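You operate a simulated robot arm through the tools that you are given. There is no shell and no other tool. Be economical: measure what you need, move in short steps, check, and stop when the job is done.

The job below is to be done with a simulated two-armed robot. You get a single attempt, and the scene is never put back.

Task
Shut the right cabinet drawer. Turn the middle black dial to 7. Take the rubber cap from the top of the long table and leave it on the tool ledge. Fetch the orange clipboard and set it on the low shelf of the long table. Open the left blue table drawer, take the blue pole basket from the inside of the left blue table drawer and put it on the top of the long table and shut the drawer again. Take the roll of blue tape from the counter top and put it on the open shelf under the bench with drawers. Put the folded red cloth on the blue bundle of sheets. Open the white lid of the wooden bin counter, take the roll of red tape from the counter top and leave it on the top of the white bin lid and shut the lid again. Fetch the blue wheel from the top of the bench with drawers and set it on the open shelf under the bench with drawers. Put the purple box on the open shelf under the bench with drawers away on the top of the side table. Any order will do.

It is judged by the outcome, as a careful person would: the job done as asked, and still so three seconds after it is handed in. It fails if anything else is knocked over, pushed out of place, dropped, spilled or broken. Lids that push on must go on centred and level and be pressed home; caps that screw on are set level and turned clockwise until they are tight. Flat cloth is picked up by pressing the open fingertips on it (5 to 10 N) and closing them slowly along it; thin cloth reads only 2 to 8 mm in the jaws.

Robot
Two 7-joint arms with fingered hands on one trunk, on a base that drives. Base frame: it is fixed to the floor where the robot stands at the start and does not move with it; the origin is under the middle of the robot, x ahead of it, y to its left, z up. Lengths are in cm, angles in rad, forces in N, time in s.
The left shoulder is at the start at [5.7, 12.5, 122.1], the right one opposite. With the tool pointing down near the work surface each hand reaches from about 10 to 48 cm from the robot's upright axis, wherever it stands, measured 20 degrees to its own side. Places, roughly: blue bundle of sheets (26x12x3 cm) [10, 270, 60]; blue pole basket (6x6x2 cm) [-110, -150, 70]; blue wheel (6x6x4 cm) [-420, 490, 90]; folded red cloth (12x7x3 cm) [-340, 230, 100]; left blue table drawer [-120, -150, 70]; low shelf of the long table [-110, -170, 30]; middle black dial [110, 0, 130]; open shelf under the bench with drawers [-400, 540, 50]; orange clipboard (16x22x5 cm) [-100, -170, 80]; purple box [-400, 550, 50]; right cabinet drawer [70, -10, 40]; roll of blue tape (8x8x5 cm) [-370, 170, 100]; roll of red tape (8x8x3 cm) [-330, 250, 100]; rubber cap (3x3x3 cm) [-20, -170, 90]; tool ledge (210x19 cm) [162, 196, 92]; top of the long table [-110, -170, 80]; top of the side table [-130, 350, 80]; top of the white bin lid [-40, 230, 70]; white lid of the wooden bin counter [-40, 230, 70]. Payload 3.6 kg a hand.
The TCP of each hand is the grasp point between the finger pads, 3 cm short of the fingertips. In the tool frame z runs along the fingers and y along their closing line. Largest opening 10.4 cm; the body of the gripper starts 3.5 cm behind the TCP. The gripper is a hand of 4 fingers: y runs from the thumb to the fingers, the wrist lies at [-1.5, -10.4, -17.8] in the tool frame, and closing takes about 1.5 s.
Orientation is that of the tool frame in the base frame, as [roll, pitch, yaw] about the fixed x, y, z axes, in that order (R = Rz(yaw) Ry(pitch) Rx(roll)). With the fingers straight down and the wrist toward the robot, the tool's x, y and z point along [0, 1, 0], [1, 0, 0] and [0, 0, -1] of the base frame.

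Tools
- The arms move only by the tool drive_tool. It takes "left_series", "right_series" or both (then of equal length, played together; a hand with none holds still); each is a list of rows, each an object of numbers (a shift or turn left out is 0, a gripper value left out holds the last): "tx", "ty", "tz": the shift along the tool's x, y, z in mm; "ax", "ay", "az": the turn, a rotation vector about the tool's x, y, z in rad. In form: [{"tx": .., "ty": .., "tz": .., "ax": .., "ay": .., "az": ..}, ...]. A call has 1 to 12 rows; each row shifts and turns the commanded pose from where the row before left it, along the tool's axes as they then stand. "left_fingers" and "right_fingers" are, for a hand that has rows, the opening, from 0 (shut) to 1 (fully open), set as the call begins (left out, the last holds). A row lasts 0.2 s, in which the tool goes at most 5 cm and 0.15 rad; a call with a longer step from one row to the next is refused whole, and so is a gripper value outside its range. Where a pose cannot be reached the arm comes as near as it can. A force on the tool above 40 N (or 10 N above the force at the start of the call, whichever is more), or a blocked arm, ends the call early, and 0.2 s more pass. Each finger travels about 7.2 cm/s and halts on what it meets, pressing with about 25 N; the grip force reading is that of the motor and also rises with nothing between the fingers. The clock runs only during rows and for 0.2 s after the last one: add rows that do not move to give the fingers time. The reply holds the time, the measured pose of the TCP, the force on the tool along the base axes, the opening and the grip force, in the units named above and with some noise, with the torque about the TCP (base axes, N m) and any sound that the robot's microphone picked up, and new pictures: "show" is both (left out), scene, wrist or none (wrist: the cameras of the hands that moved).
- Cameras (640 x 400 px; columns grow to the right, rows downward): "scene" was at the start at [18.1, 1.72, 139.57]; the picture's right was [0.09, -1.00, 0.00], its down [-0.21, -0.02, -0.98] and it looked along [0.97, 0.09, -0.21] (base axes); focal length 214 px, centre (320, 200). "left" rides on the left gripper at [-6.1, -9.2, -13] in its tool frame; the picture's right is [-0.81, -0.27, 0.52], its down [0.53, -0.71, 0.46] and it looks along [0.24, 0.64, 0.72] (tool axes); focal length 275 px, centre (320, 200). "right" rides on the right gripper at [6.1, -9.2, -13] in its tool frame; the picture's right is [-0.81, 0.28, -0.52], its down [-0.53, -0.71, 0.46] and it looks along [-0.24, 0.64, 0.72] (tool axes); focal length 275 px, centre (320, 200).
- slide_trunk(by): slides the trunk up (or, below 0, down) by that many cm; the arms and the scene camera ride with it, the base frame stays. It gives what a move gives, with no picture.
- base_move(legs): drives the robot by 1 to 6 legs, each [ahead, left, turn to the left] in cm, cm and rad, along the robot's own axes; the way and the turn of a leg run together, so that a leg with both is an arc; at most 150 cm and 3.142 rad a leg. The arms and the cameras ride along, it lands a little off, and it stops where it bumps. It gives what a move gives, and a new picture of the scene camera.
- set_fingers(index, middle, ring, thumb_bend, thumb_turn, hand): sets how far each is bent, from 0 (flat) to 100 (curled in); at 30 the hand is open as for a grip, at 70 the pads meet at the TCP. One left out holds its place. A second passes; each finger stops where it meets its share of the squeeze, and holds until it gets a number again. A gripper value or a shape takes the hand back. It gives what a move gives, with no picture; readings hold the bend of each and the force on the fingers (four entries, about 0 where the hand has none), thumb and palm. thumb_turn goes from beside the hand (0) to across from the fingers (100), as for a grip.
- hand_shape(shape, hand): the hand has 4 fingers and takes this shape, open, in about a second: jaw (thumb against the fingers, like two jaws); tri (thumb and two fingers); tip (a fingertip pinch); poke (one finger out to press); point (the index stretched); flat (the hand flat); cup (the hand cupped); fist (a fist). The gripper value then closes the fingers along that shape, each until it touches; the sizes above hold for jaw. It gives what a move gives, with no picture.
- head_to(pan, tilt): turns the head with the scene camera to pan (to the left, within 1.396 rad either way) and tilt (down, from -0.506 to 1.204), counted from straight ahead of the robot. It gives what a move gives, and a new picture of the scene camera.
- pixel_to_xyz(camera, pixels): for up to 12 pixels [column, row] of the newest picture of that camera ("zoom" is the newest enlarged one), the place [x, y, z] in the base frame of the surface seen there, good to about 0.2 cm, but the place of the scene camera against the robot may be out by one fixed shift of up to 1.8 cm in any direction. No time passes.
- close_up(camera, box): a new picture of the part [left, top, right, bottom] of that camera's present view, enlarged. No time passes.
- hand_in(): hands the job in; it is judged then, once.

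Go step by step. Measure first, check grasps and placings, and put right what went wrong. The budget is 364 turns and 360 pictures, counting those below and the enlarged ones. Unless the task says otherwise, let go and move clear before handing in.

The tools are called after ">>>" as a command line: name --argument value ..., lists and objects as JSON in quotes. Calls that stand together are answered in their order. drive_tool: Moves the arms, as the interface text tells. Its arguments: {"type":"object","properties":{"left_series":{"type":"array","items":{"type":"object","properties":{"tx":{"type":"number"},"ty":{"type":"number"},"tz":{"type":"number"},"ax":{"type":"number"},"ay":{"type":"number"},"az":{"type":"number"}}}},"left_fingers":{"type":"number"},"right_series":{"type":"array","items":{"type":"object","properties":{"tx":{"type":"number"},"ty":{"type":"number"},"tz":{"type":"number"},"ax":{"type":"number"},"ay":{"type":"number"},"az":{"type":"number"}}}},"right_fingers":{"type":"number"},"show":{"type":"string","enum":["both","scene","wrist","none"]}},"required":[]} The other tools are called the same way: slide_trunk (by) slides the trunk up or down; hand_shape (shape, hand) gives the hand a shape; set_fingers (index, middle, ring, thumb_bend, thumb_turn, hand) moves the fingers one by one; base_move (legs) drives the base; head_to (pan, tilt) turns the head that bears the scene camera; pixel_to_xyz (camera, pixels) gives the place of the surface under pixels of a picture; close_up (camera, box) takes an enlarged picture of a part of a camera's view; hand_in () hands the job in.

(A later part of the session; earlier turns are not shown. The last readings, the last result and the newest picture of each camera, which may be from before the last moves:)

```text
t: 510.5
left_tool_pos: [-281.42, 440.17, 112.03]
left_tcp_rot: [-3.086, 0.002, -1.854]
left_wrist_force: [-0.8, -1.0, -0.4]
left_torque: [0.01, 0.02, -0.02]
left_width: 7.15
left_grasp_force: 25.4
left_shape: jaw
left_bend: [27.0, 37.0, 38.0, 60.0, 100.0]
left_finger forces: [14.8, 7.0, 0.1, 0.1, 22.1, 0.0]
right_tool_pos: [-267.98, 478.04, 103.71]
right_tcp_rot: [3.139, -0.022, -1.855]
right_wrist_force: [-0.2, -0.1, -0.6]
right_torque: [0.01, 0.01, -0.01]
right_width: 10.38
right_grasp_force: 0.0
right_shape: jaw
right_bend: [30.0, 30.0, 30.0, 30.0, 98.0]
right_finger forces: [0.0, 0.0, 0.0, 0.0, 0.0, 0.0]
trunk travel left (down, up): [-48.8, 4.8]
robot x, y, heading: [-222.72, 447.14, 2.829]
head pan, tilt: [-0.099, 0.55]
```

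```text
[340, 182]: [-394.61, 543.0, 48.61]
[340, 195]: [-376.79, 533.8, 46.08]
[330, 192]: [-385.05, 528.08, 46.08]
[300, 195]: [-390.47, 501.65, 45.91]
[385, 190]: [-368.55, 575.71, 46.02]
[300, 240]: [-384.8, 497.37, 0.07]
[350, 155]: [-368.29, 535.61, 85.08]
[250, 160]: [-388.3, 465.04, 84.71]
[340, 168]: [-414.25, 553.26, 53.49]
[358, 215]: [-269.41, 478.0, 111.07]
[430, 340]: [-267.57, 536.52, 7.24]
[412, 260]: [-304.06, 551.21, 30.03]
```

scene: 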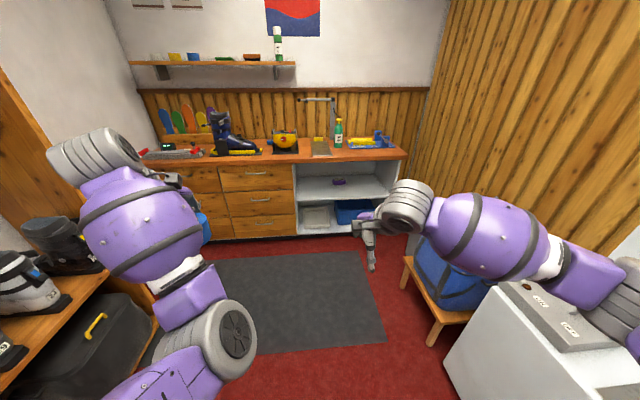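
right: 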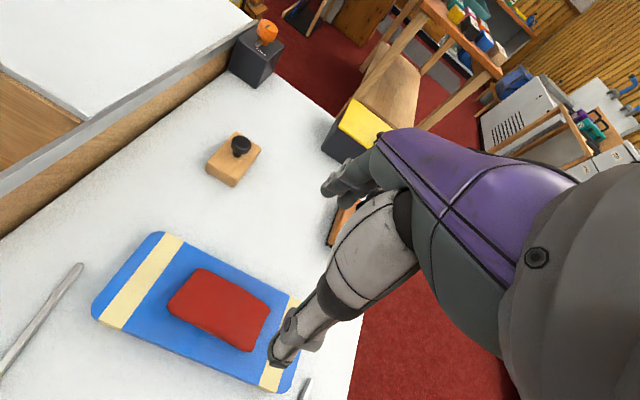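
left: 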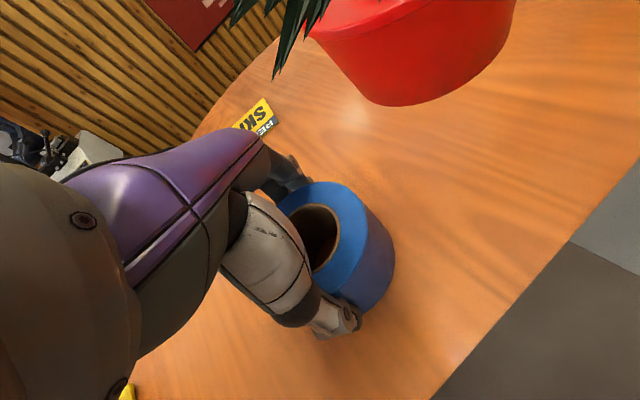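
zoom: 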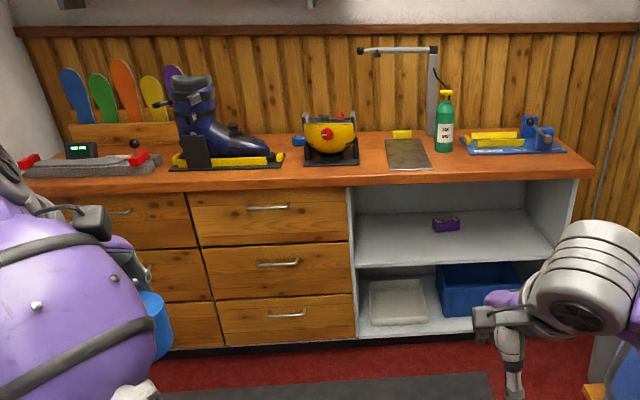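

Shelf surface z≈46 (S 406–463), purple box at (−394.6,543). I'll bring the left hand inward, pull the right hand back, and approach, stopping short to lower the trunk.

>>> drive_tool --left_series '[{"tx": -30}, {"tx": -30}, {"tx": -30}, {"tx": -30}, {}, {}]' --right_series '[{"ty": -30}, {"ty": -30}, {"ty": -30}, {"ty": -20}, {"ty": -20}, {}]' --show "none"

>>> base_move --legs '[[95, -33, 0], [0, 0, 0.09]]'

>>> slide_trunk --by -40

```text
t: 511.9
left_tool_pos: [-277.97, 451.81, 112.13]
left_tcp_rot: [-3.087, 0.003, -1.856]
left_wrist_force: [0.2, -0.2, -2.2]
left_torque: [-0.01, 0.0, 0.0]
left_width: 7.15
left_grasp_force: 25.3
left_shape: jaw
left_bend: [27.0, 37.0, 38.0, 60.0, 100.0]
left_finger forces: [14.7, 6.9, 0.1, 0.0, 21.9, 0.1]
right_tool_pos: [-255.5, 474.45, 103.87]
right_tcp_rot: [3.141, -0.023, -1.855]
right_wrist_force: [-0.5, 0.2, 0.2]
right_torque: [-0.02, 0.01, 0.02]
right_width: 10.36
right_grasp_force: 0.1
right_shape: jaw
right_bend: [30.0, 30.0, 30.0, 30.0, 98.0]
right_finger forces: [0.0, 0.0, 0.1, 0.0, 0.0, 0.0]
trunk travel left (down, up): [-48.8, 4.8]
robot x, y, heading: [-222.72, 447.11, 2.835]
head pan, tilt: [-0.099, 0.55]
```

```text
t: 517.6
left_tool_pos: [-359.24, 507.51, 112.03]
left_tcp_rot: [-3.088, 0.0, -1.769]
left_wrist_force: [0.4, -0.2, -1.1]
left_torque: [0.0, 0.01, 0.0]
left_width: 7.15
left_grasp_force: 24.9
left_shape: jaw
left_bend: [27.0, 37.0, 38.0, 60.0, 100.0]
left_finger forces: [14.6, 6.8, 0.0, 0.0, 21.8, 0.0]
right_tool_pos: [-338.75, 532.36, 103.91]
right_tcp_rot: [3.139, -0.022, -1.769]
right_wrist_force: [-0.7, 0.2, -0.2]
right_torque: [0.0, 0.01, -0.01]
right_width: 10.37
right_grasp_force: 0.1
right_shape: jaw
right_bend: [30.0, 30.0, 30.0, 30.0, 98.0]
right_finger forces: [0.0, 0.0, 0.0, 0.1, 0.0, 0.1]
trunk travel left (down, up): [-48.8, 4.8]
robot x, y, heading: [-303.94, 508.09, 2.92]
head pan, tilt: [-0.099, 0.55]
```

scene: 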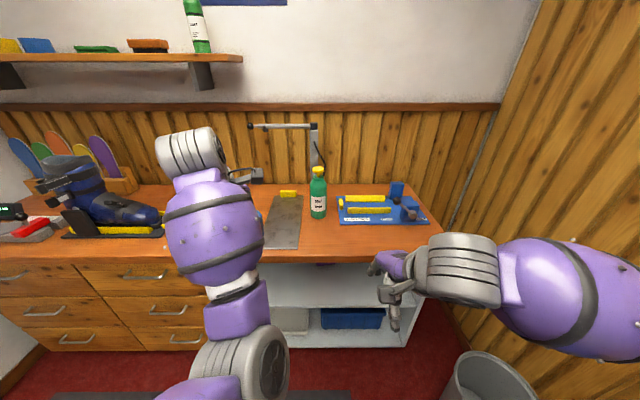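

```text
t: 521.5
left_tool_pos: [-358.89, 507.48, 53.53]
left_tcp_rot: [-2.697, -0.009, -1.772]
left_wrist_force: [0.1, 0.5, -1.3]
left_torque: [-0.02, -0.01, 0.0]
left_width: 7.11
left_grasp_force: 25.2
left_shape: jaw
left_bend: [27.0, 37.0, 38.0, 60.0, 100.0]
left_finger forces: [15.1, 7.0, 0.0, 0.1, 21.7, 0.0]
right_tool_pos: [-335.71, 531.55, 50.14]
right_tcp_rot: [-2.711, -0.03, -1.781]
right_wrist_force: [0.6, 0.3, -0.2]
right_torque: [0.0, 0.0, -0.01]
right_width: 10.36
right_grasp_force: 0.0
right_shape: jaw
right_bend: [30.0, 30.0, 30.0, 30.0, 98.0]
right_finger forces: [0.0, 0.1, 0.1, 0.0, 0.0, 0.1]
trunk travel left (down, up): [-8.8, 44.8]
robot x, y, heading: [-303.9, 507.83, 2.923]
head pan, tilt: [-0.099, 0.55]
```

Lowering tilted the hands (arm limits). Try straightening the left hand here.

>>> drive_tool --left_series '[{"ax": -0.11}, {"ax": -0.11}, {"ax": -0.11}, {"ax": -0.11}, {}]' --show "both"

```text
t: 522.7
left_tool_pos: [-358.88, 507.59, 53.57]
left_tcp_rot: [-3.136, -0.006, -1.771]
left_wrist_force: [0.3, -0.9, -0.7]
left_torque: [0.0, -0.02, 0.02]
left_width: 7.15
left_grasp_force: 25.1
left_shape: jaw
left_bend: [27.0, 37.0, 38.0, 60.0, 100.0]
left_finger forces: [14.9, 6.9, 0.1, 0.0, 22.0, 0.0]
right_tool_pos: [-335.61, 531.55, 50.2]
right_tcp_rot: [-2.713, -0.03, -1.779]
right_wrist_force: [-0.2, 0.4, 0.4]
right_torque: [0.0, -0.01, -0.01]
right_width: 10.36
right_grasp_force: 0.1
right_shape: jaw
right_bend: [30.0, 30.0, 30.0, 30.0, 98.0]
right_finger forces: [0.0, 0.0, 0.1, 0.1, 0.0, 0.1]
trunk travel left (down, up): [-8.8, 44.8]
robot x, y, heading: [-304.17, 508.11, 2.919]
head pan, tilt: [-0.099, 0.55]
```

scene: 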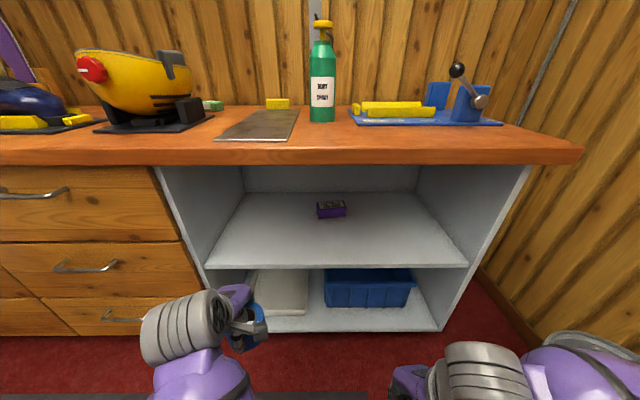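
left: 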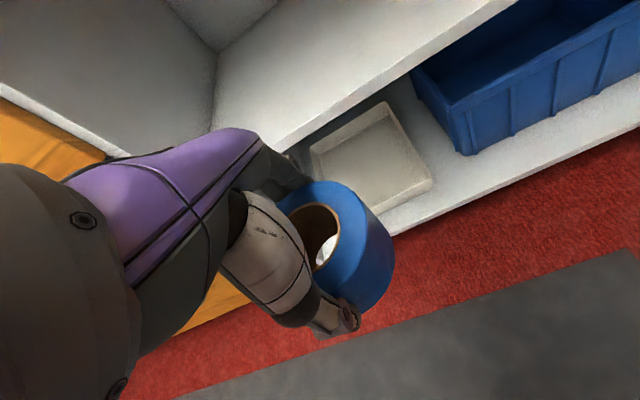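

Hand vertical at z≈53.6, and the shelf is clearly visible. Measure shelf edge, walls and the purple box.

>>> pixel_to_xyz --camera "scene" --pixels '[[210, 268], [465, 268], [330, 255], [240, 215], [330, 212], [345, 215], [332, 203], [420, 230], [160, 170], [530, 165], [300, 158]]'

>>> pixel_to_xyz --camera "left" --pixels '[[300, 130], [400, 75], [220, 120], [300, 140], [450, 45]]'

```text
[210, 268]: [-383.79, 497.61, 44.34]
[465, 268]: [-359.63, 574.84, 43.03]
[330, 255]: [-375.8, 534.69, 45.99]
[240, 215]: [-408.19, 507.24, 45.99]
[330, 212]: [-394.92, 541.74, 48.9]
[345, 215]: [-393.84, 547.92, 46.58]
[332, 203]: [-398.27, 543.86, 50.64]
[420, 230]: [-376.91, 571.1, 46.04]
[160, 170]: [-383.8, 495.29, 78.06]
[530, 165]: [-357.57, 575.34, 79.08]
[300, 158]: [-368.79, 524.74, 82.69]
```

```text
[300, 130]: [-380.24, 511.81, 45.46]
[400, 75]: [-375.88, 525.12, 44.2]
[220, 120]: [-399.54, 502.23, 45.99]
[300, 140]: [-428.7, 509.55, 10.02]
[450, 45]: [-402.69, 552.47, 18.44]
```

Shelf z=46.0, front edge M'≈519.7 (normal heading 2.826); left part is free. Drive in 25 cm, then reach 6 cm with the arm.

>>> base_move --legs '[[25, -5.5, 0]]'

>>> drive_tool --left_series '[{"ty": 30}, {"ty": 30}, {}]' --show "both"

```text
t: 524.5
left_tool_pos: [-382.27, 518.3, 53.62]
left_tcp_rot: [-3.136, -0.008, -1.771]
left_wrist_force: [0.3, -0.8, -1.5]
left_torque: [0.02, -0.02, 0.01]
left_width: 7.16
left_grasp_force: 25.0
left_shape: jaw
left_bend: [27.0, 37.0, 38.0, 60.0, 100.0]
left_finger forces: [14.9, 6.9, 0.0, 0.1, 22.1, 0.1]
right_tool_pos: [-359.01, 542.4, 50.06]
right_tcp_rot: [-2.712, -0.029, -1.781]
right_wrist_force: [-0.5, 0.4, 0.4]
right_torque: [0.0, -0.01, 0.0]
right_width: 10.35
right_grasp_force: 0.0
right_shape: jaw
right_bend: [30.0, 30.0, 30.0, 30.0, 98.0]
right_finger forces: [0.0, 0.0, 0.0, 0.1, 0.0, 0.0]
trunk travel left (down, up): [-8.8, 44.8]
robot x, y, heading: [-327.1, 518.63, 2.924]
head pan, tilt: [-0.099, 0.55]
```

scene: 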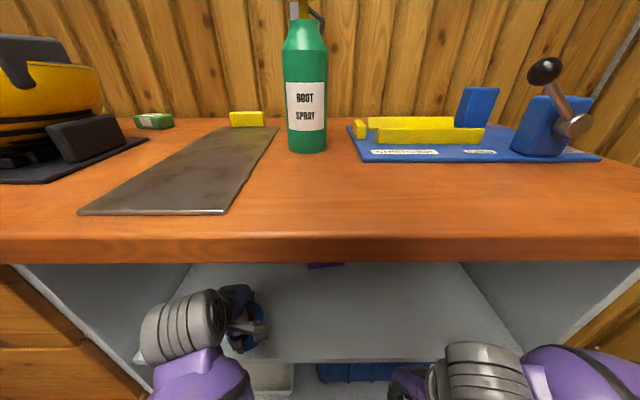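

```text
t: 525.3
left_tool_pos: [-388.12, 519.47, 53.52]
left_tcp_rot: [-3.134, -0.008, -1.772]
left_wrist_force: [0.2, 0.3, -1.2]
left_torque: [0.0, 0.0, -0.02]
left_width: 7.12
left_grasp_force: 24.8
left_shape: jaw
left_bend: [27.0, 37.0, 38.0, 60.0, 100.0]
left_finger forces: [14.9, 6.9, 0.1, 0.1, 22.1, 0.1]
right_tool_pos: [-358.93, 542.44, 50.1]
right_tcp_rot: [-2.713, -0.031, -1.783]
right_wrist_force: [-0.7, 0.4, 0.0]
right_torque: [0.0, -0.02, -0.02]
right_width: 10.38
right_grasp_force: 0.0
right_shape: jaw
right_bend: [30.0, 30.0, 30.0, 30.0, 98.0]
right_finger forces: [0.1, 0.0, 0.1, 0.0, 0.0, 0.0]
trunk travel left (down, up): [-8.8, 44.8]
robot x, y, heading: [-327.11, 518.73, 2.916]
head pan, tilt: [-0.099, 0.55]
```

scene: 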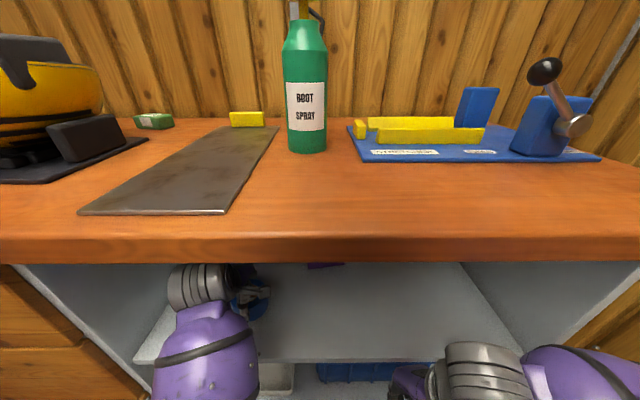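
left: 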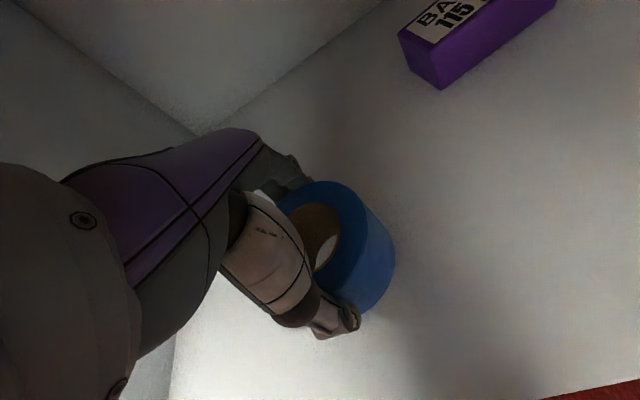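

Tape is over the shelf, well inside. Lower 3 cm, release, and lift off slightly then withdraw.

>>> drive_tool --left_series '[{"tz": 15}, {"tz": 15}, {"tz": 3}, {}]' --show "none"

>>> drive_tool --left_series '[{}, {}, {}, {}, {}, {}, {"tz": -25}, {"tz": -25}, {"ty": -30}, {"ty": -30}, {}]' --left_fingers 1 --show "wrist"

```text
t: 526.3
left_tool_pos: [-388.02, 519.61, 50.21]
left_tcp_rot: [-3.135, -0.007, -1.77]
left_wrist_force: [-0.3, 0.2, 0.9]
left_torque: [0.06, 0.06, 0.02]
left_width: 7.14
left_grasp_force: 25.0
left_shape: jaw
left_bend: [27.0, 37.0, 38.0, 60.0, 100.0]
left_finger forces: [14.6, 7.0, 0.0, 0.1, 22.0, 0.0]
right_tool_pos: [-358.84, 542.4, 49.99]
right_tcp_rot: [-2.712, -0.031, -1.783]
right_wrist_force: [0.0, -0.3, 0.6]
right_torque: [0.0, 0.02, -0.01]
right_width: 10.35
right_grasp_force: 0.1
right_shape: jaw
right_bend: [30.0, 30.0, 30.0, 30.0, 98.0]
right_finger forces: [0.0, 0.0, 0.0, 0.0, 0.1, 0.0]
trunk travel left (down, up): [-8.8, 44.8]
robot x, y, heading: [-327.15, 518.75, 2.921]
head pan, tilt: [-0.099, 0.55]
```

```text
t: 528.7
left_tool_pos: [-382.17, 518.49, 55.26]
left_tcp_rot: [-3.136, -0.007, -1.771]
left_wrist_force: [0.2, 0.3, 0.4]
left_torque: [0.01, 0.03, 0.01]
left_width: 10.37
left_grasp_force: 0.0
left_shape: jaw
left_bend: [30.0, 30.0, 30.0, 30.0, 98.0]
left_finger forces: [0.1, 0.0, 0.1, 0.1, 0.0, 0.0]
right_tool_pos: [-358.89, 542.42, 50.16]
right_tcp_rot: [-2.712, -0.032, -1.783]
right_wrist_force: [-0.3, 0.4, 0.1]
right_torque: [-0.01, -0.01, -0.02]
right_width: 10.36
right_grasp_force: 0.0
right_shape: jaw
right_bend: [30.0, 30.0, 30.0, 30.0, 98.0]
right_finger forces: [0.0, 0.0, 0.0, 0.1, 0.0, 0.0]
trunk travel left (down, up): [-8.8, 44.8]
robot x, y, heading: [-326.79, 518.77, 2.919]
head pan, tilt: [-0.099, 0.55]
```

left: 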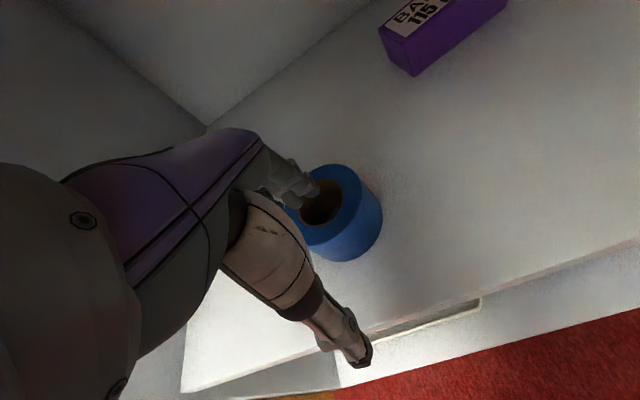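

Tape is on the shelf. The purple box is nearly ahead of the right hand; straighten and raise the right hand slightly, then look.

>>> drive_tool --right_series '[{"ax": -0.11}, {"ax": -0.11}, {"ax": -0.11}, {"ax": -0.1}, {"tz": -20}, {"tz": -20}, {}]' --left_series '[{"ty": -30}, {"ty": -30}, {"ty": -30}, {}, {}, {}, {}]' --show "wrist"

```text
t: 530.3
left_tool_pos: [-373.83, 516.77, 55.14]
left_tcp_rot: [-3.136, -0.008, -1.773]
left_wrist_force: [-0.1, -0.4, -0.2]
left_torque: [0.04, -0.02, -0.03]
left_width: 10.37
left_grasp_force: 0.2
left_shape: jaw
left_bend: [30.0, 30.0, 30.0, 30.0, 98.0]
left_finger forces: [0.0, 0.0, 0.0, 0.1, 0.0, 0.1]
left hand out of reach, approached as far as the arm can: row 3
right_tool_pos: [-364.04, 541.96, 51.04]
right_tcp_rot: [-2.977, -0.049, -1.762]
right_wrist_force: [-0.3, -0.8, -0.6]
right_torque: [-0.03, 0.0, -0.02]
right_width: 10.39
right_grasp_force: 0.0
right_shape: jaw
right_bend: [30.0, 30.0, 30.0, 30.0, 98.0]
right_finger forces: [0.1, 0.0, 0.1, 0.0, 0.1, 0.0]
right hand out of reach, approached as far as the arm can: row 1, 2, 3, 4, 5, 6
trunk travel left (down, up): [-8.8, 44.8]
robot x, y, heading: [-327.12, 518.67, 2.919]
head pan, tilt: [-0.099, 0.55]
```

right: 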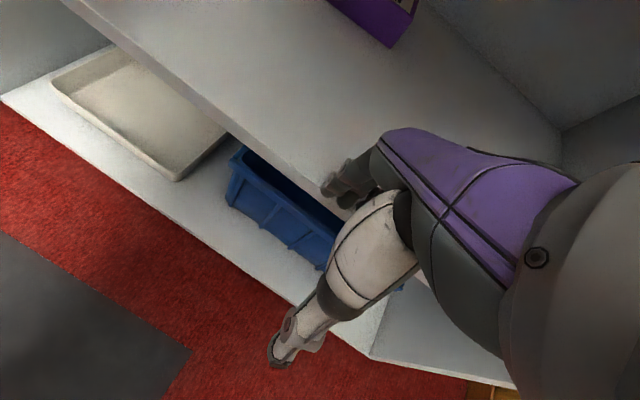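
left: 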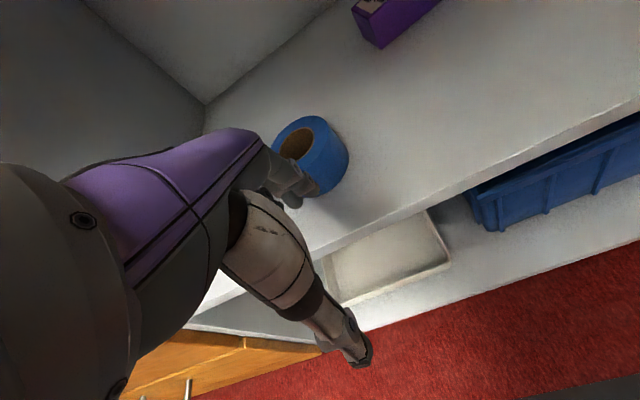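

The left hand is better placed for this: square up to the bench, shift right a little, and bring the left hand inward to line up with the purple box.

>>> base_move --legs '[[0, 0, -0.094], [0, -5, 0]]'

>>> drive_tool --left_series '[{"tx": -30}, {"tx": -30}, {"tx": -20}, {"tx": -20}, {}]' --show "wrist"

```text
t: 532.0
left_tool_pos: [-372.1, 525.97, 55.22]
left_tcp_rot: [-3.134, -0.007, -1.866]
left_wrist_force: [0.2, -0.3, 0.3]
left_torque: [-0.01, 0.01, -0.01]
left_width: 10.4
left_grasp_force: 0.0
left_shape: jaw
left_bend: [30.0, 30.0, 30.0, 30.0, 98.0]
left_finger forces: [0.1, 0.1, 0.0, 0.0, 0.0, 0.0]
right_tool_pos: [-360.0, 549.96, 51.05]
right_tcp_rot: [-2.978, -0.049, -1.854]
right_wrist_force: [-0.1, -0.5, 0.5]
right_torque: [0.0, 0.05, -0.03]
right_width: 10.38
right_grasp_force: 0.1
right_shape: jaw
right_bend: [30.0, 30.0, 30.0, 30.0, 98.0]
right_finger forces: [0.1, 0.0, 0.1, 0.0, 0.0, 0.1]
trunk travel left (down, up): [-8.8, 44.8]
robot x, y, heading: [-325.79, 523.06, 2.827]
head pan, tilt: [-0.099, 0.55]
```

scene: 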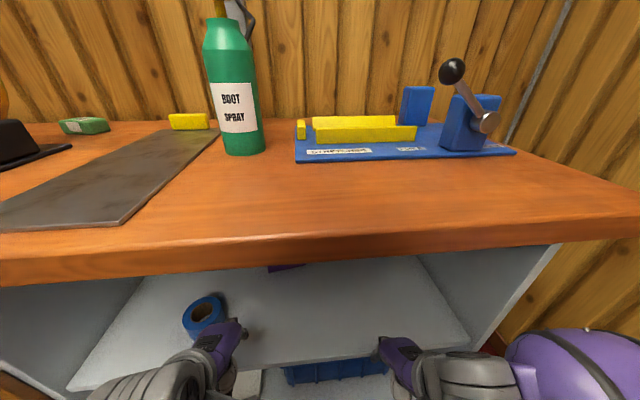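

```text
t: 533.2
left_tool_pos: [-369.57, 535.59, 55.28]
left_tcp_rot: [3.138, -0.01, -1.865]
left_wrist_force: [-0.3, 0.2, 0.2]
left_torque: [0.03, -0.01, 0.0]
left_width: 10.37
left_grasp_force: 0.1
left_shape: jaw
left_bend: [30.0, 30.0, 30.0, 30.0, 98.0]
left_finger forces: [0.2, 0.0, 0.1, 0.0, 0.1, 0.0]
right_tool_pos: [-360.13, 549.98, 51.12]
right_tcp_rot: [-2.979, -0.05, -1.855]
right_wrist_force: [-0.1, 1.2, -0.8]
right_torque: [0.04, -0.01, 0.0]
right_width: 10.37
right_grasp_force: 0.0
right_shape: jaw
right_bend: [30.0, 30.0, 30.0, 30.0, 98.0]
right_finger forces: [0.1, 0.0, 0.0, 0.0, 0.0, 0.0]
trunk travel left (down, up): [-8.8, 44.8]
robot x, y, heading: [-325.46, 523.38, 2.825]
head pan, tilt: [-0.099, 0.55]
```

left: 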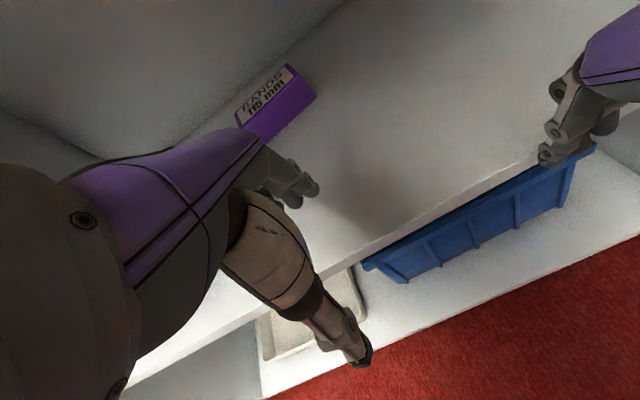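

>>> pixel_to_xyz --camera "left" --pixels '[[238, 118], [290, 68], [313, 97], [262, 135], [265, 95], [250, 122], [300, 90]]'

```text
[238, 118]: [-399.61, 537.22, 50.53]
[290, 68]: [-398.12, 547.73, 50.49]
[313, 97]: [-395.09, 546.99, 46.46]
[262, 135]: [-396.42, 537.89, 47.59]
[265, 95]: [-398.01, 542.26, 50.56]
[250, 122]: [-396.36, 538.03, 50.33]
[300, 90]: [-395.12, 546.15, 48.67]
```

Purple box centre (−397.4,542.5), top 50.5, about 10.5×4.5 cm. Align the hand, drive 15.5 and reach 13 cm over it (just above its top).

>>> drive_tool --left_series '[{"az": -0.085, "tz": 5}, {"az": -0.085, "tz": 3}, {}]' --show "none"

>>> base_move --legs '[[15.5, 1, 0]]'

>>> drive_tool --left_series '[{"ty": 30}, {"ty": 30}, {"ty": 30}, {"ty": 30}, {}]' --show "wrist"

```text
t: 534.0
left_tool_pos: [-370.05, 535.76, 55.12]
left_tcp_rot: [3.12, 0.0, -1.694]
left_wrist_force: [0.1, 1.2, 0.4]
left_torque: [0.0, 0.02, -0.01]
left_width: 10.36
left_grasp_force: 0.0
left_shape: jaw
left_bend: [30.0, 30.0, 30.0, 30.0, 98.0]
left_finger forces: [0.0, 0.0, 0.0, 0.1, 0.0, 0.0]
right_tool_pos: [-359.97, 549.85, 51.17]
right_tcp_rot: [-2.978, -0.05, -1.853]
right_wrist_force: [0.8, 0.2, 0.3]
right_torque: [-0.01, 0.01, -0.05]
right_width: 10.37
right_grasp_force: 0.0
right_shape: jaw
right_bend: [30.0, 30.0, 30.0, 30.0, 98.0]
right_finger forces: [0.1, 0.0, 0.0, 0.0, 0.1, 0.0]
trunk travel left (down, up): [-8.8, 44.8]
robot x, y, heading: [-325.4, 523.15, 2.822]
head pan, tilt: [-0.099, 0.55]
```

```text
t: 535.4
left_tool_pos: [-383.53, 539.23, 55.47]
left_tcp_rot: [3.114, -0.001, -1.706]
left_wrist_force: [0.8, -0.3, 1.0]
left_torque: [0.0, 0.0, 0.02]
left_width: 10.36
left_grasp_force: 0.0
left_shape: jaw
left_bend: [30.0, 30.0, 30.0, 30.0, 98.0]
left_finger forces: [0.0, 0.1, 0.0, 0.0, 0.0, 0.0]
right_tool_pos: [-371.76, 553.03, 50.58]
right_tcp_rot: [-2.946, -0.043, -1.858]
right_wrist_force: [0.1, 0.5, -0.3]
right_torque: [0.0, 0.01, -0.02]
right_width: 10.4
right_grasp_force: 0.0
right_shape: jaw
right_bend: [30.0, 30.0, 30.0, 30.0, 98.0]
right_finger forces: [0.1, 0.0, 0.1, 0.0, 0.0, 0.0]
trunk travel left (down, up): [-8.8, 44.8]
robot x, y, heading: [-339.57, 526.44, 2.814]
head pan, tilt: [-0.099, 0.55]
stopped in leg 1: the robot was blocked; the commanded pose is now the measured one
```

scene: 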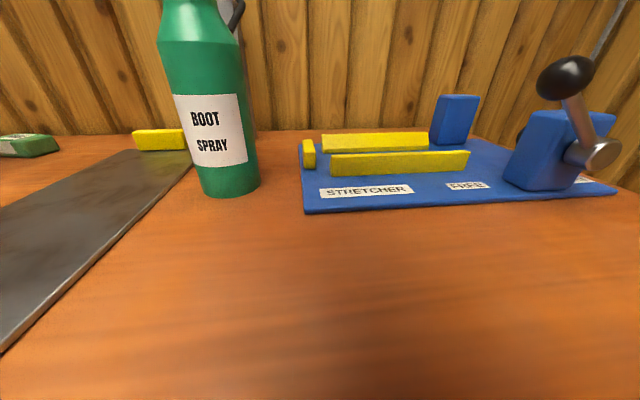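

```text
t: 536.6
left_tool_pos: [-395.48, 540.74, 55.91]
left_tcp_rot: [3.113, 0.003, -1.705]
left_wrist_force: [-0.7, 0.8, 0.8]
left_torque: [0.03, -0.01, 0.01]
left_width: 10.38
left_grasp_force: 0.0
left_shape: jaw
left_bend: [30.0, 30.0, 30.0, 30.0, 98.0]
left_finger forces: [0.1, 0.1, 0.0, 0.0, 0.0, 0.1]
right_tool_pos: [-371.76, 553.05, 50.74]
right_tcp_rot: [-2.946, -0.044, -1.861]
right_wrist_force: [0.0, 1.1, 0.5]
right_torque: [0.0, 0.01, 0.04]
right_width: 10.41
right_grasp_force: 0.1
right_shape: jaw
right_bend: [30.0, 30.0, 30.0, 30.0, 98.0]
right_finger forces: [0.0, 0.0, 0.0, 0.0, 0.0, 0.0]
trunk travel left (down, up): [-8.8, 44.8]
robot x, y, heading: [-339.44, 526.39, 2.818]
head pan, tilt: [-0.099, 0.55]
```

left: 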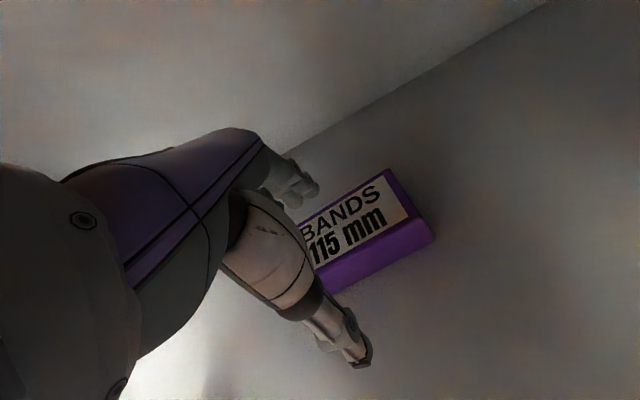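

>>> drive_tool --left_series '[{"ty": 20, "tx": -15}, {"tz": 25}, {"tz": 20}, {"tz": 14}, {}]' --show "none"

>>> drive_tool --left_series '[{}, {}, {}, {}, {}, {}, {}]' --left_fingers 0 --show "wrist"

```text
t: 537.8
left_tool_pos: [-397.23, 542.62, 50.05]
left_tcp_rot: [3.109, 0.001, -1.703]
left_wrist_force: [-1.2, 0.1, 0.9]
left_torque: [0.02, 0.05, -0.01]
left_width: 10.39
left_grasp_force: 0.1
left_shape: jaw
left_bend: [30.0, 30.0, 30.0, 30.0, 98.0]
left_finger forces: [1.4, 0.0, 0.1, 0.0, 0.0, 0.0]
right_tool_pos: [-371.58, 552.96, 50.71]
right_tcp_rot: [-2.946, -0.045, -1.858]
right_wrist_force: [-0.7, 1.1, 0.2]
right_torque: [0.0, 0.01, -0.02]
right_width: 10.39
right_grasp_force: 0.0
right_shape: jaw
right_bend: [30.0, 30.0, 30.0, 30.0, 98.0]
right_finger forces: [0.0, 0.1, 0.1, 0.0, 0.1, 0.0]
trunk travel left (down, up): [-8.8, 44.8]
robot x, y, heading: [-339.24, 526.94, 2.813]
head pan, tilt: [-0.099, 0.55]
```

```text
t: 539.4
left_tool_pos: [-397.35, 542.72, 49.97]
left_tcp_rot: [3.112, 0.0, -1.703]
left_wrist_force: [0.3, -0.6, 0.3]
left_torque: [-0.03, -0.05, 0.02]
left_width: 6.05
left_grasp_force: 25.3
left_shape: jaw
left_bend: [41.0, 42.0, 38.0, 72.0, 100.0]
left_finger forces: [9.4, 10.5, 0.9, 0.0, 20.9, 0.0]
right_tool_pos: [-371.67, 553.02, 50.59]
right_tcp_rot: [-2.947, -0.045, -1.858]
right_wrist_force: [0.7, 0.1, 0.2]
right_torque: [-0.04, -0.01, 0.01]
right_width: 10.41
right_grasp_force: 0.1
right_shape: jaw
right_bend: [30.0, 30.0, 30.0, 30.0, 98.0]
right_finger forces: [0.1, 0.0, 0.0, 0.0, 0.0, 0.0]
trunk travel left (down, up): [-8.8, 44.8]
robot x, y, heading: [-339.39, 526.52, 2.814]
head pan, tilt: [-0.099, 0.55]
```

left: 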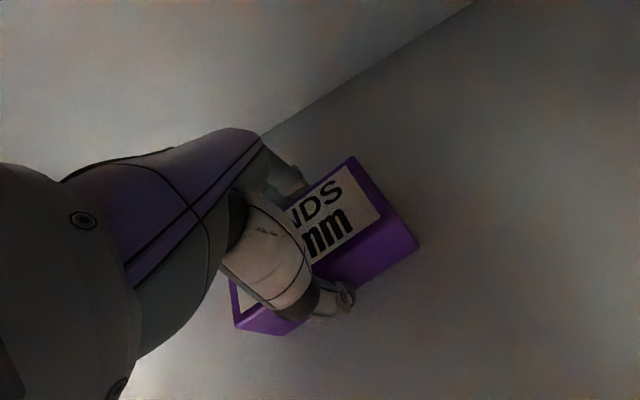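

Purple box gripped (6 cm, 21 N). Lift 1.5 cm and back out, then raise the trunk and look at the bench top for the wheel.

>>> drive_tool --left_series '[{"tz": -10}, {"tz": -8}, {}]' --show "none"

>>> base_move --legs '[[-45, 0, 0]]'

>>> slide_trunk --by 40

>>> head_to --pan 0.45 --tilt 0.5

```text
t: 540.2
left_tool_pos: [-397.27, 542.6, 51.78]
left_tcp_rot: [3.113, 0.001, -1.704]
left_wrist_force: [-0.2, 0.0, -1.3]
left_torque: [0.02, 0.0, -0.02]
left_width: 6.08
left_grasp_force: 25.2
left_shape: jaw
left_bend: [41.0, 42.0, 38.0, 72.0, 100.0]
left_finger forces: [9.4, 10.6, 1.1, 0.0, 20.9, 0.0]
right_tool_pos: [-371.61, 552.99, 50.59]
right_tcp_rot: [-2.946, -0.045, -1.858]
right_wrist_force: [-0.4, -0.1, 0.1]
right_torque: [0.01, 0.0, -0.02]
right_width: 10.36
right_grasp_force: 0.1
right_shape: jaw
right_bend: [30.0, 30.0, 30.0, 30.0, 98.0]
right_finger forces: [0.0, 0.0, 0.0, 0.1, 0.0, 0.0]
trunk travel left (down, up): [-8.8, 44.8]
robot x, y, heading: [-339.62, 526.76, 2.811]
head pan, tilt: [-0.099, 0.55]
```

```text
t: 542.9
left_tool_pos: [-354.96, 528.63, 51.27]
left_tcp_rot: [3.117, -0.005, -1.707]
left_wrist_force: [0.5, -0.4, -2.1]
left_torque: [0.05, 0.0, -0.01]
left_width: 6.08
left_grasp_force: 24.8
left_shape: jaw
left_bend: [41.0, 42.0, 38.0, 72.0, 100.0]
left_finger forces: [9.4, 10.7, 1.0, 0.0, 20.9, 0.0]
right_tool_pos: [-329.48, 538.95, 50.21]
right_tcp_rot: [-2.942, -0.046, -1.862]
right_wrist_force: [-0.2, -0.3, 0.3]
right_torque: [0.05, -0.02, 0.03]
right_width: 10.39
right_grasp_force: 0.0
right_shape: jaw
right_bend: [30.0, 30.0, 30.0, 30.0, 98.0]
right_finger forces: [0.0, 0.1, 0.0, 0.0, 0.0, 0.1]
trunk travel left (down, up): [-8.8, 44.8]
robot x, y, heading: [-296.6, 512.58, 2.812]
head pan, tilt: [-0.099, 0.55]
```

scene: 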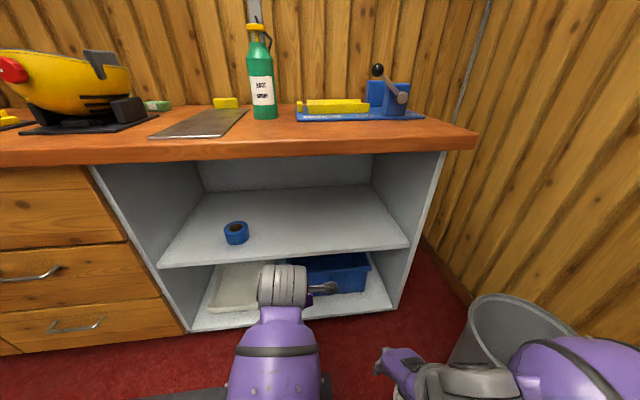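

```text
t: 546.7
left_tool_pos: [-354.9, 528.43, 91.16]
left_tcp_rot: [3.122, -0.006, -1.707]
left_wrist_force: [0.1, 0.5, -1.6]
left_torque: [0.02, -0.06, -0.02]
left_width: 6.07
left_grasp_force: 25.3
left_shape: jaw
left_bend: [41.0, 42.0, 38.0, 72.0, 100.0]
left_finger forces: [9.4, 10.7, 0.9, 0.1, 20.8, 0.1]
right_tool_pos: [-329.47, 538.92, 90.37]
right_tcp_rot: [-2.938, -0.049, -1.862]
right_wrist_force: [0.0, 0.2, -0.3]
right_torque: [0.0, 0.0, 0.0]
right_width: 10.42
right_grasp_force: 0.1
right_shape: jaw
right_bend: [30.0, 30.0, 30.0, 30.0, 98.0]
right_finger forces: [0.1, 0.0, 0.0, 0.0, 0.0, 0.1]
trunk travel left (down, up): [-48.8, 4.8]
robot x, y, heading: [-296.93, 512.65, 2.815]
head pan, tilt: [-0.099, 0.55]
```

```text
t: 547.7
left_tool_pos: [-354.95, 528.6, 91.25]
left_tcp_rot: [3.12, -0.006, -1.706]
left_wrist_force: [0.7, 0.6, -2.1]
left_torque: [0.03, -0.05, 0.0]
left_width: 6.08
left_grasp_force: 25.1
left_shape: jaw
left_bend: [41.0, 42.0, 38.0, 72.0, 100.0]
left_finger forces: [9.4, 10.7, 0.9, 0.1, 20.9, 0.0]
right_tool_pos: [-329.54, 538.92, 90.27]
right_tcp_rot: [-2.941, -0.048, -1.862]
right_wrist_force: [-0.3, -0.2, 0.0]
right_torque: [0.02, 0.0, -0.04]
right_width: 10.38
right_grasp_force: 0.1
right_shape: jaw
right_bend: [30.0, 30.0, 30.0, 30.0, 98.0]
right_finger forces: [0.1, 0.0, 0.0, 0.0, 0.0, 0.0]
trunk travel left (down, up): [-48.8, 4.8]
robot x, y, heading: [-296.92, 512.35, 2.813]
head pan, tilt: [0.45, 0.499]
```

scene: 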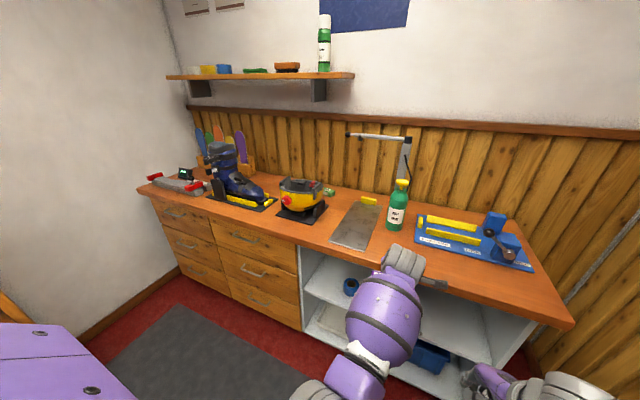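

The tape sits fine. The wheel must be hidden behind the yellow waxer; shift left along the bench and look.

>>> pixel_to_xyz --camera "scene" --pixels '[[8, 305], [12, 320], [303, 195], [270, 205], [160, 185], [100, 330], [290, 215]]'

>>> base_move --legs '[[0, 50, 0]]'

```text
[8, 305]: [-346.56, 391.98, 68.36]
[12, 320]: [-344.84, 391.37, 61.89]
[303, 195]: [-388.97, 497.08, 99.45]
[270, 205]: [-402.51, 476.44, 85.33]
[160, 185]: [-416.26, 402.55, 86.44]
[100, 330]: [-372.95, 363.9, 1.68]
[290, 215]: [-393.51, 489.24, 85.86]
```

```text
t: 552.6
left_tool_pos: [-371.2, 481.08, 91.32]
left_tcp_rot: [3.118, -0.005, -1.705]
left_wrist_force: [1.3, 0.5, -1.7]
left_torque: [0.01, 0.0, 0.0]
left_width: 6.09
left_grasp_force: 24.9
left_shape: jaw
left_bend: [41.0, 42.0, 38.0, 72.0, 100.0]
left_finger forces: [9.4, 10.7, 0.8, 0.1, 20.9, 0.0]
right_tool_pos: [-345.74, 491.38, 90.26]
right_tcp_rot: [-2.941, -0.045, -1.858]
right_wrist_force: [0.8, 0.4, -0.1]
right_torque: [-0.02, -0.02, 0.02]
right_width: 10.35
right_grasp_force: 0.1
right_shape: jaw
right_bend: [30.0, 30.0, 30.0, 30.0, 98.0]
right_finger forces: [0.0, 0.1, 0.0, 0.0, 0.0, 0.0]
trunk travel left (down, up): [-48.8, 4.8]
robot x, y, heading: [-312.97, 465.11, 2.81]
head pan, tilt: [0.45, 0.499]
```

scene: 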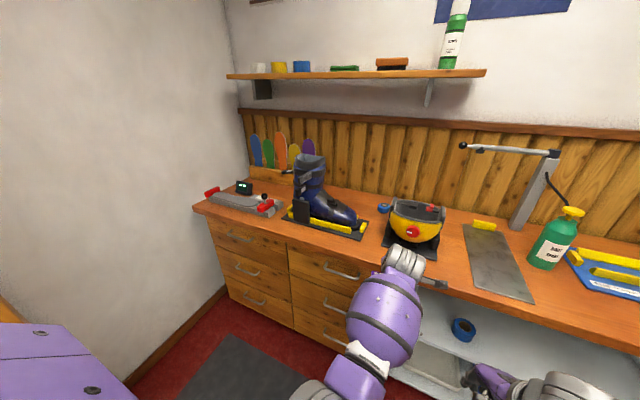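

The blue wheel is at (384,209), between the boot and the yellow waxer. Zoom and measure.

>>> close_up --camera "scene" --box '[320, 180, 460, 270]'

>>> pixel_to_xyz --camera "zoom" --pixels '[[285, 130], [290, 120], [280, 140], [300, 128], [230, 160], [330, 200], [420, 110], [380, 190], [330, 110], [300, 330], [440, 290]]'

```text
4.44 times, centred on (390, 225) of scene
```

zoom: 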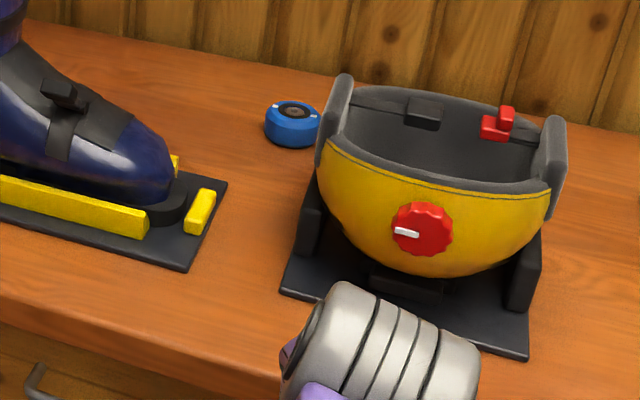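

```text
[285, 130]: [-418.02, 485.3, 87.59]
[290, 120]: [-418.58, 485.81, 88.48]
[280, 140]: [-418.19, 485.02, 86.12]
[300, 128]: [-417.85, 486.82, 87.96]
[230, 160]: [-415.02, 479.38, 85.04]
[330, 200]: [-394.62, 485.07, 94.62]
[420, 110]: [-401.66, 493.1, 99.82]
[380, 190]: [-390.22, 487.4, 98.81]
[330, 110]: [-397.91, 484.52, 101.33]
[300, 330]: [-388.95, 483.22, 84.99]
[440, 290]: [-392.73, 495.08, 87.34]
```

Wheel is at about (−421,486.5), behind the waxer — best done with the left hand, so first deliver the purple box. Turn (right-handed sweep through open space) to face the side table from the aisle.

>>> base_move --legs '[[0, 0, -2.335], [0, 0, -2.335], [-26, 0, 0], [0, 75, 0], [0, 65, 0]]'

>>> head_to --pan 0.0 --tilt 0.7

```text
t: 577.8
left_tool_pos: [-185.14, 392.18, 91.34]
left_tcp_rot: [3.119, -0.005, -0.092]
left_wrist_force: [1.3, 0.7, -1.9]
left_torque: [0.04, 0.05, -0.02]
left_width: 6.01
left_grasp_force: 24.9
left_shape: jaw
left_bend: [42.0, 43.0, 38.0, 72.0, 100.0]
left_finger forces: [9.1, 10.2, 0.7, 0.1, 19.9, 0.1]
right_tool_pos: [-196.68, 417.27, 90.24]
right_tcp_rot: [-2.941, -0.046, -0.245]
right_wrist_force: [0.1, -0.7, 0.4]
right_torque: [0.01, -0.02, 0.06]
right_width: 10.39
right_grasp_force: 0.1
right_shape: jaw
right_bend: [30.0, 30.0, 30.0, 30.0, 98.0]
right_finger forces: [0.0, 0.0, 0.1, 0.1, 0.1, 0.0]
trunk travel left (down, up): [-48.8, 4.8]
robot x, y, heading: [-171.78, 450.93, -1.849]
head pan, tilt: [0.45, 0.499]
```

scene: 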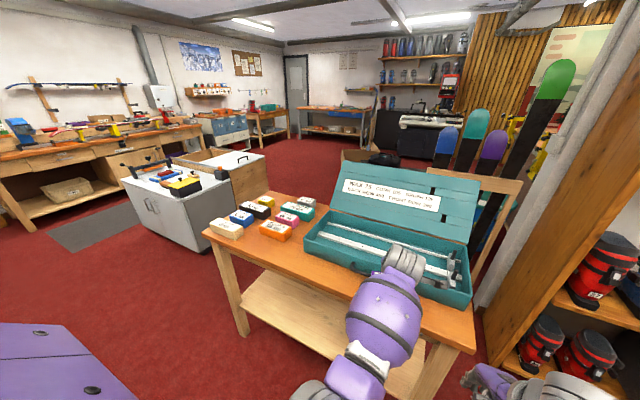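

```text
t: 578.7
left_tool_pos: [-185.23, 392.37, 91.33]
left_tcp_rot: [3.119, -0.005, -0.093]
left_wrist_force: [0.6, -0.1, -1.7]
left_torque: [0.02, 0.05, 0.02]
left_width: 6.0
left_grasp_force: 24.9
left_shape: jaw
left_bend: [42.0, 43.0, 38.0, 72.0, 100.0]
left_finger forces: [9.1, 10.2, 0.7, 0.0, 19.8, 0.0]
right_tool_pos: [-196.72, 417.36, 90.18]
right_tcp_rot: [-2.941, -0.046, -0.246]
right_wrist_force: [0.8, -0.5, -0.8]
right_torque: [0.04, -0.03, 0.01]
right_width: 10.39
right_grasp_force: 0.0
right_shape: jaw
right_bend: [30.0, 30.0, 30.0, 30.0, 98.0]
right_finger forces: [0.0, 0.1, 0.1, 0.0, 0.1, 0.0]
trunk travel left (down, up): [-48.8, 4.8]
robot x, y, heading: [-171.44, 451.03, -1.858]
head pan, tilt: [0.0, 0.7]
```

scene: 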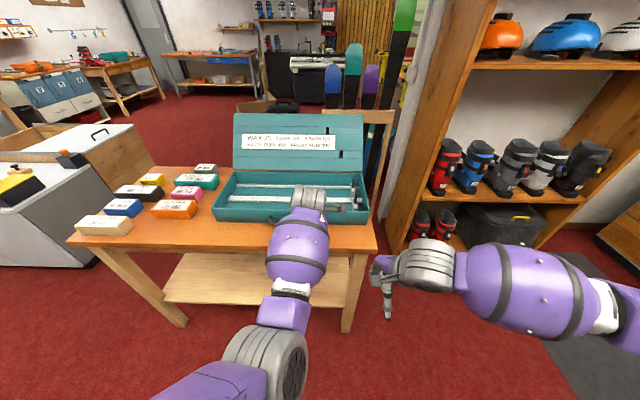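

A free strip runs along the table's near edge in front of the case. Measure it.

>>> pixel_to_xyz --camera "scene" --pixels '[[200, 247], [220, 222], [175, 217], [195, 235], [240, 235], [130, 232], [365, 248], [350, 222], [250, 248], [105, 240]]'

```text
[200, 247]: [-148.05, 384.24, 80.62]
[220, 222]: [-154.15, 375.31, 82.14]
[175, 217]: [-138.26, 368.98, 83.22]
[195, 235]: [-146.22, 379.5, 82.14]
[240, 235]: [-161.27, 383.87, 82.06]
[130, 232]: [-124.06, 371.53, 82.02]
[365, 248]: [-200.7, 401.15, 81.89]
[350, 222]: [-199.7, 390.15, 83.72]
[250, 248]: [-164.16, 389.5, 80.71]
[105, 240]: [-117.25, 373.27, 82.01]
```

Strip is 10 cm deep (N 315.6–326). Move 39 cm left so the box comes over (−148,378.6).

>>> base_move --legs '[[1.5, 39, 0]]'

>>> drive_tool --left_series '[{"az": 0.085}, {"az": 0.085}, {}]' --show "wrist"

```text
t: 582.7
left_tool_pos: [-148.14, 379.84, 91.26]
left_tcp_rot: [3.121, -0.005, -0.092]
left_wrist_force: [-0.1, 0.2, -2.0]
left_torque: [-0.01, 0.0, 0.03]
left_width: 5.99
left_grasp_force: 24.7
left_shape: jaw
left_bend: [42.0, 43.0, 38.0, 72.0, 100.0]
left_finger forces: [9.1, 10.2, 0.7, 0.1, 19.8, 0.0]
right_tool_pos: [-159.53, 404.82, 90.23]
right_tcp_rot: [-2.941, -0.047, -0.248]
right_wrist_force: [-0.8, -0.5, 0.6]
right_torque: [-0.02, -0.01, 0.03]
right_width: 10.4
right_grasp_force: 0.1
right_shape: jaw
right_bend: [30.0, 30.0, 30.0, 30.0, 98.0]
right_finger forces: [0.0, 0.0, 0.1, 0.0, 0.0, 0.0]
trunk travel left (down, up): [-48.8, 4.8]
robot x, y, heading: [-134.34, 438.63, -1.861]
head pan, tilt: [0.0, 0.7]
```

scene: 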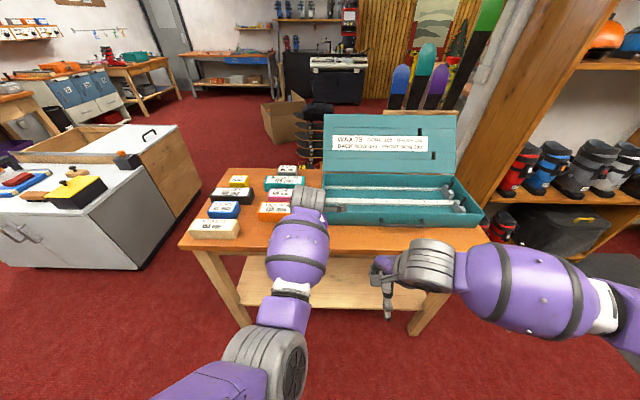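

```text
t: 583.5
left_tool_pos: [-148.11, 379.83, 91.26]
left_tcp_rot: [3.12, -0.01, -0.265]
left_wrist_force: [0.2, 0.4, -1.3]
left_torque: [0.03, -0.02, 0.04]
left_width: 5.99
left_grasp_force: 24.4
left_shape: jaw
left_bend: [42.0, 43.0, 38.0, 72.0, 100.0]
left_finger forces: [9.1, 10.2, 0.7, 0.0, 19.9, 0.0]
right_tool_pos: [-159.61, 404.84, 90.31]
right_tcp_rot: [-2.941, -0.046, -0.247]
right_wrist_force: [0.0, -0.6, 0.2]
right_torque: [0.01, 0.0, 0.0]
right_width: 10.4
right_grasp_force: 0.0
right_shape: jaw
right_bend: [30.0, 30.0, 30.0, 30.0, 98.0]
right_finger forces: [0.0, 0.1, 0.0, 0.0, 0.1, 0.0]
trunk travel left (down, up): [-48.8, 4.8]
robot x, y, heading: [-134.4, 438.77, -1.857]
head pan, tilt: [0.0, 0.7]
```

left: 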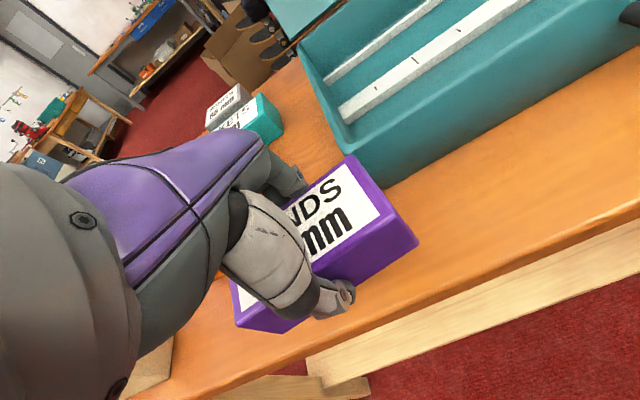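

Positioned between the case corner and the edge. Lower 4.8 cm.

>>> drive_tool --left_series '[{"tz": 20}, {"tz": 18}, {"tz": 10}, {}]' --show "wrist"

```text
t: 584.5
left_tool_pos: [-148.11, 379.75, 86.38]
left_tcp_rot: [3.122, -0.01, -0.264]
left_wrist_force: [0.1, 0.0, -1.1]
left_torque: [0.0, -0.01, 0.01]
left_width: 5.96
left_grasp_force: 24.6
left_shape: jaw
left_bend: [42.0, 43.0, 38.0, 72.0, 100.0]
left_finger forces: [9.0, 10.2, 0.7, 0.0, 19.8, 0.0]
right_tool_pos: [-159.63, 404.79, 90.23]
right_tcp_rot: [-2.939, -0.047, -0.247]
right_wrist_force: [0.5, -0.4, 0.0]
right_torque: [0.03, 0.0, 0.0]
right_width: 10.4
right_grasp_force: 0.0
right_shape: jaw
right_bend: [30.0, 30.0, 30.0, 30.0, 98.0]
right_finger forces: [0.0, 0.0, 0.0, 0.0, 0.0, 0.0]
trunk travel left (down, up): [-48.8, 4.8]
robot x, y, heading: [-134.21, 438.88, -1.855]
head pan, tilt: [0.0, 0.7]
```

left: 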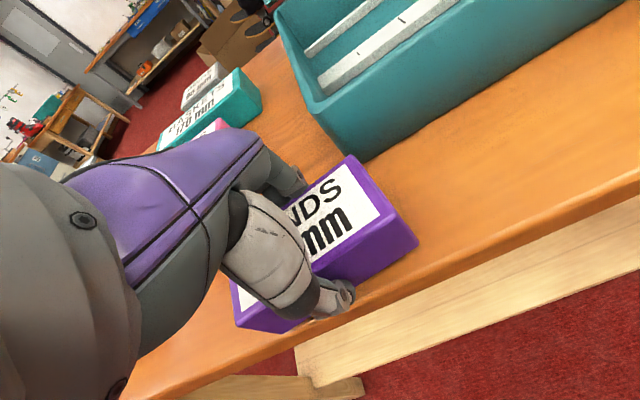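

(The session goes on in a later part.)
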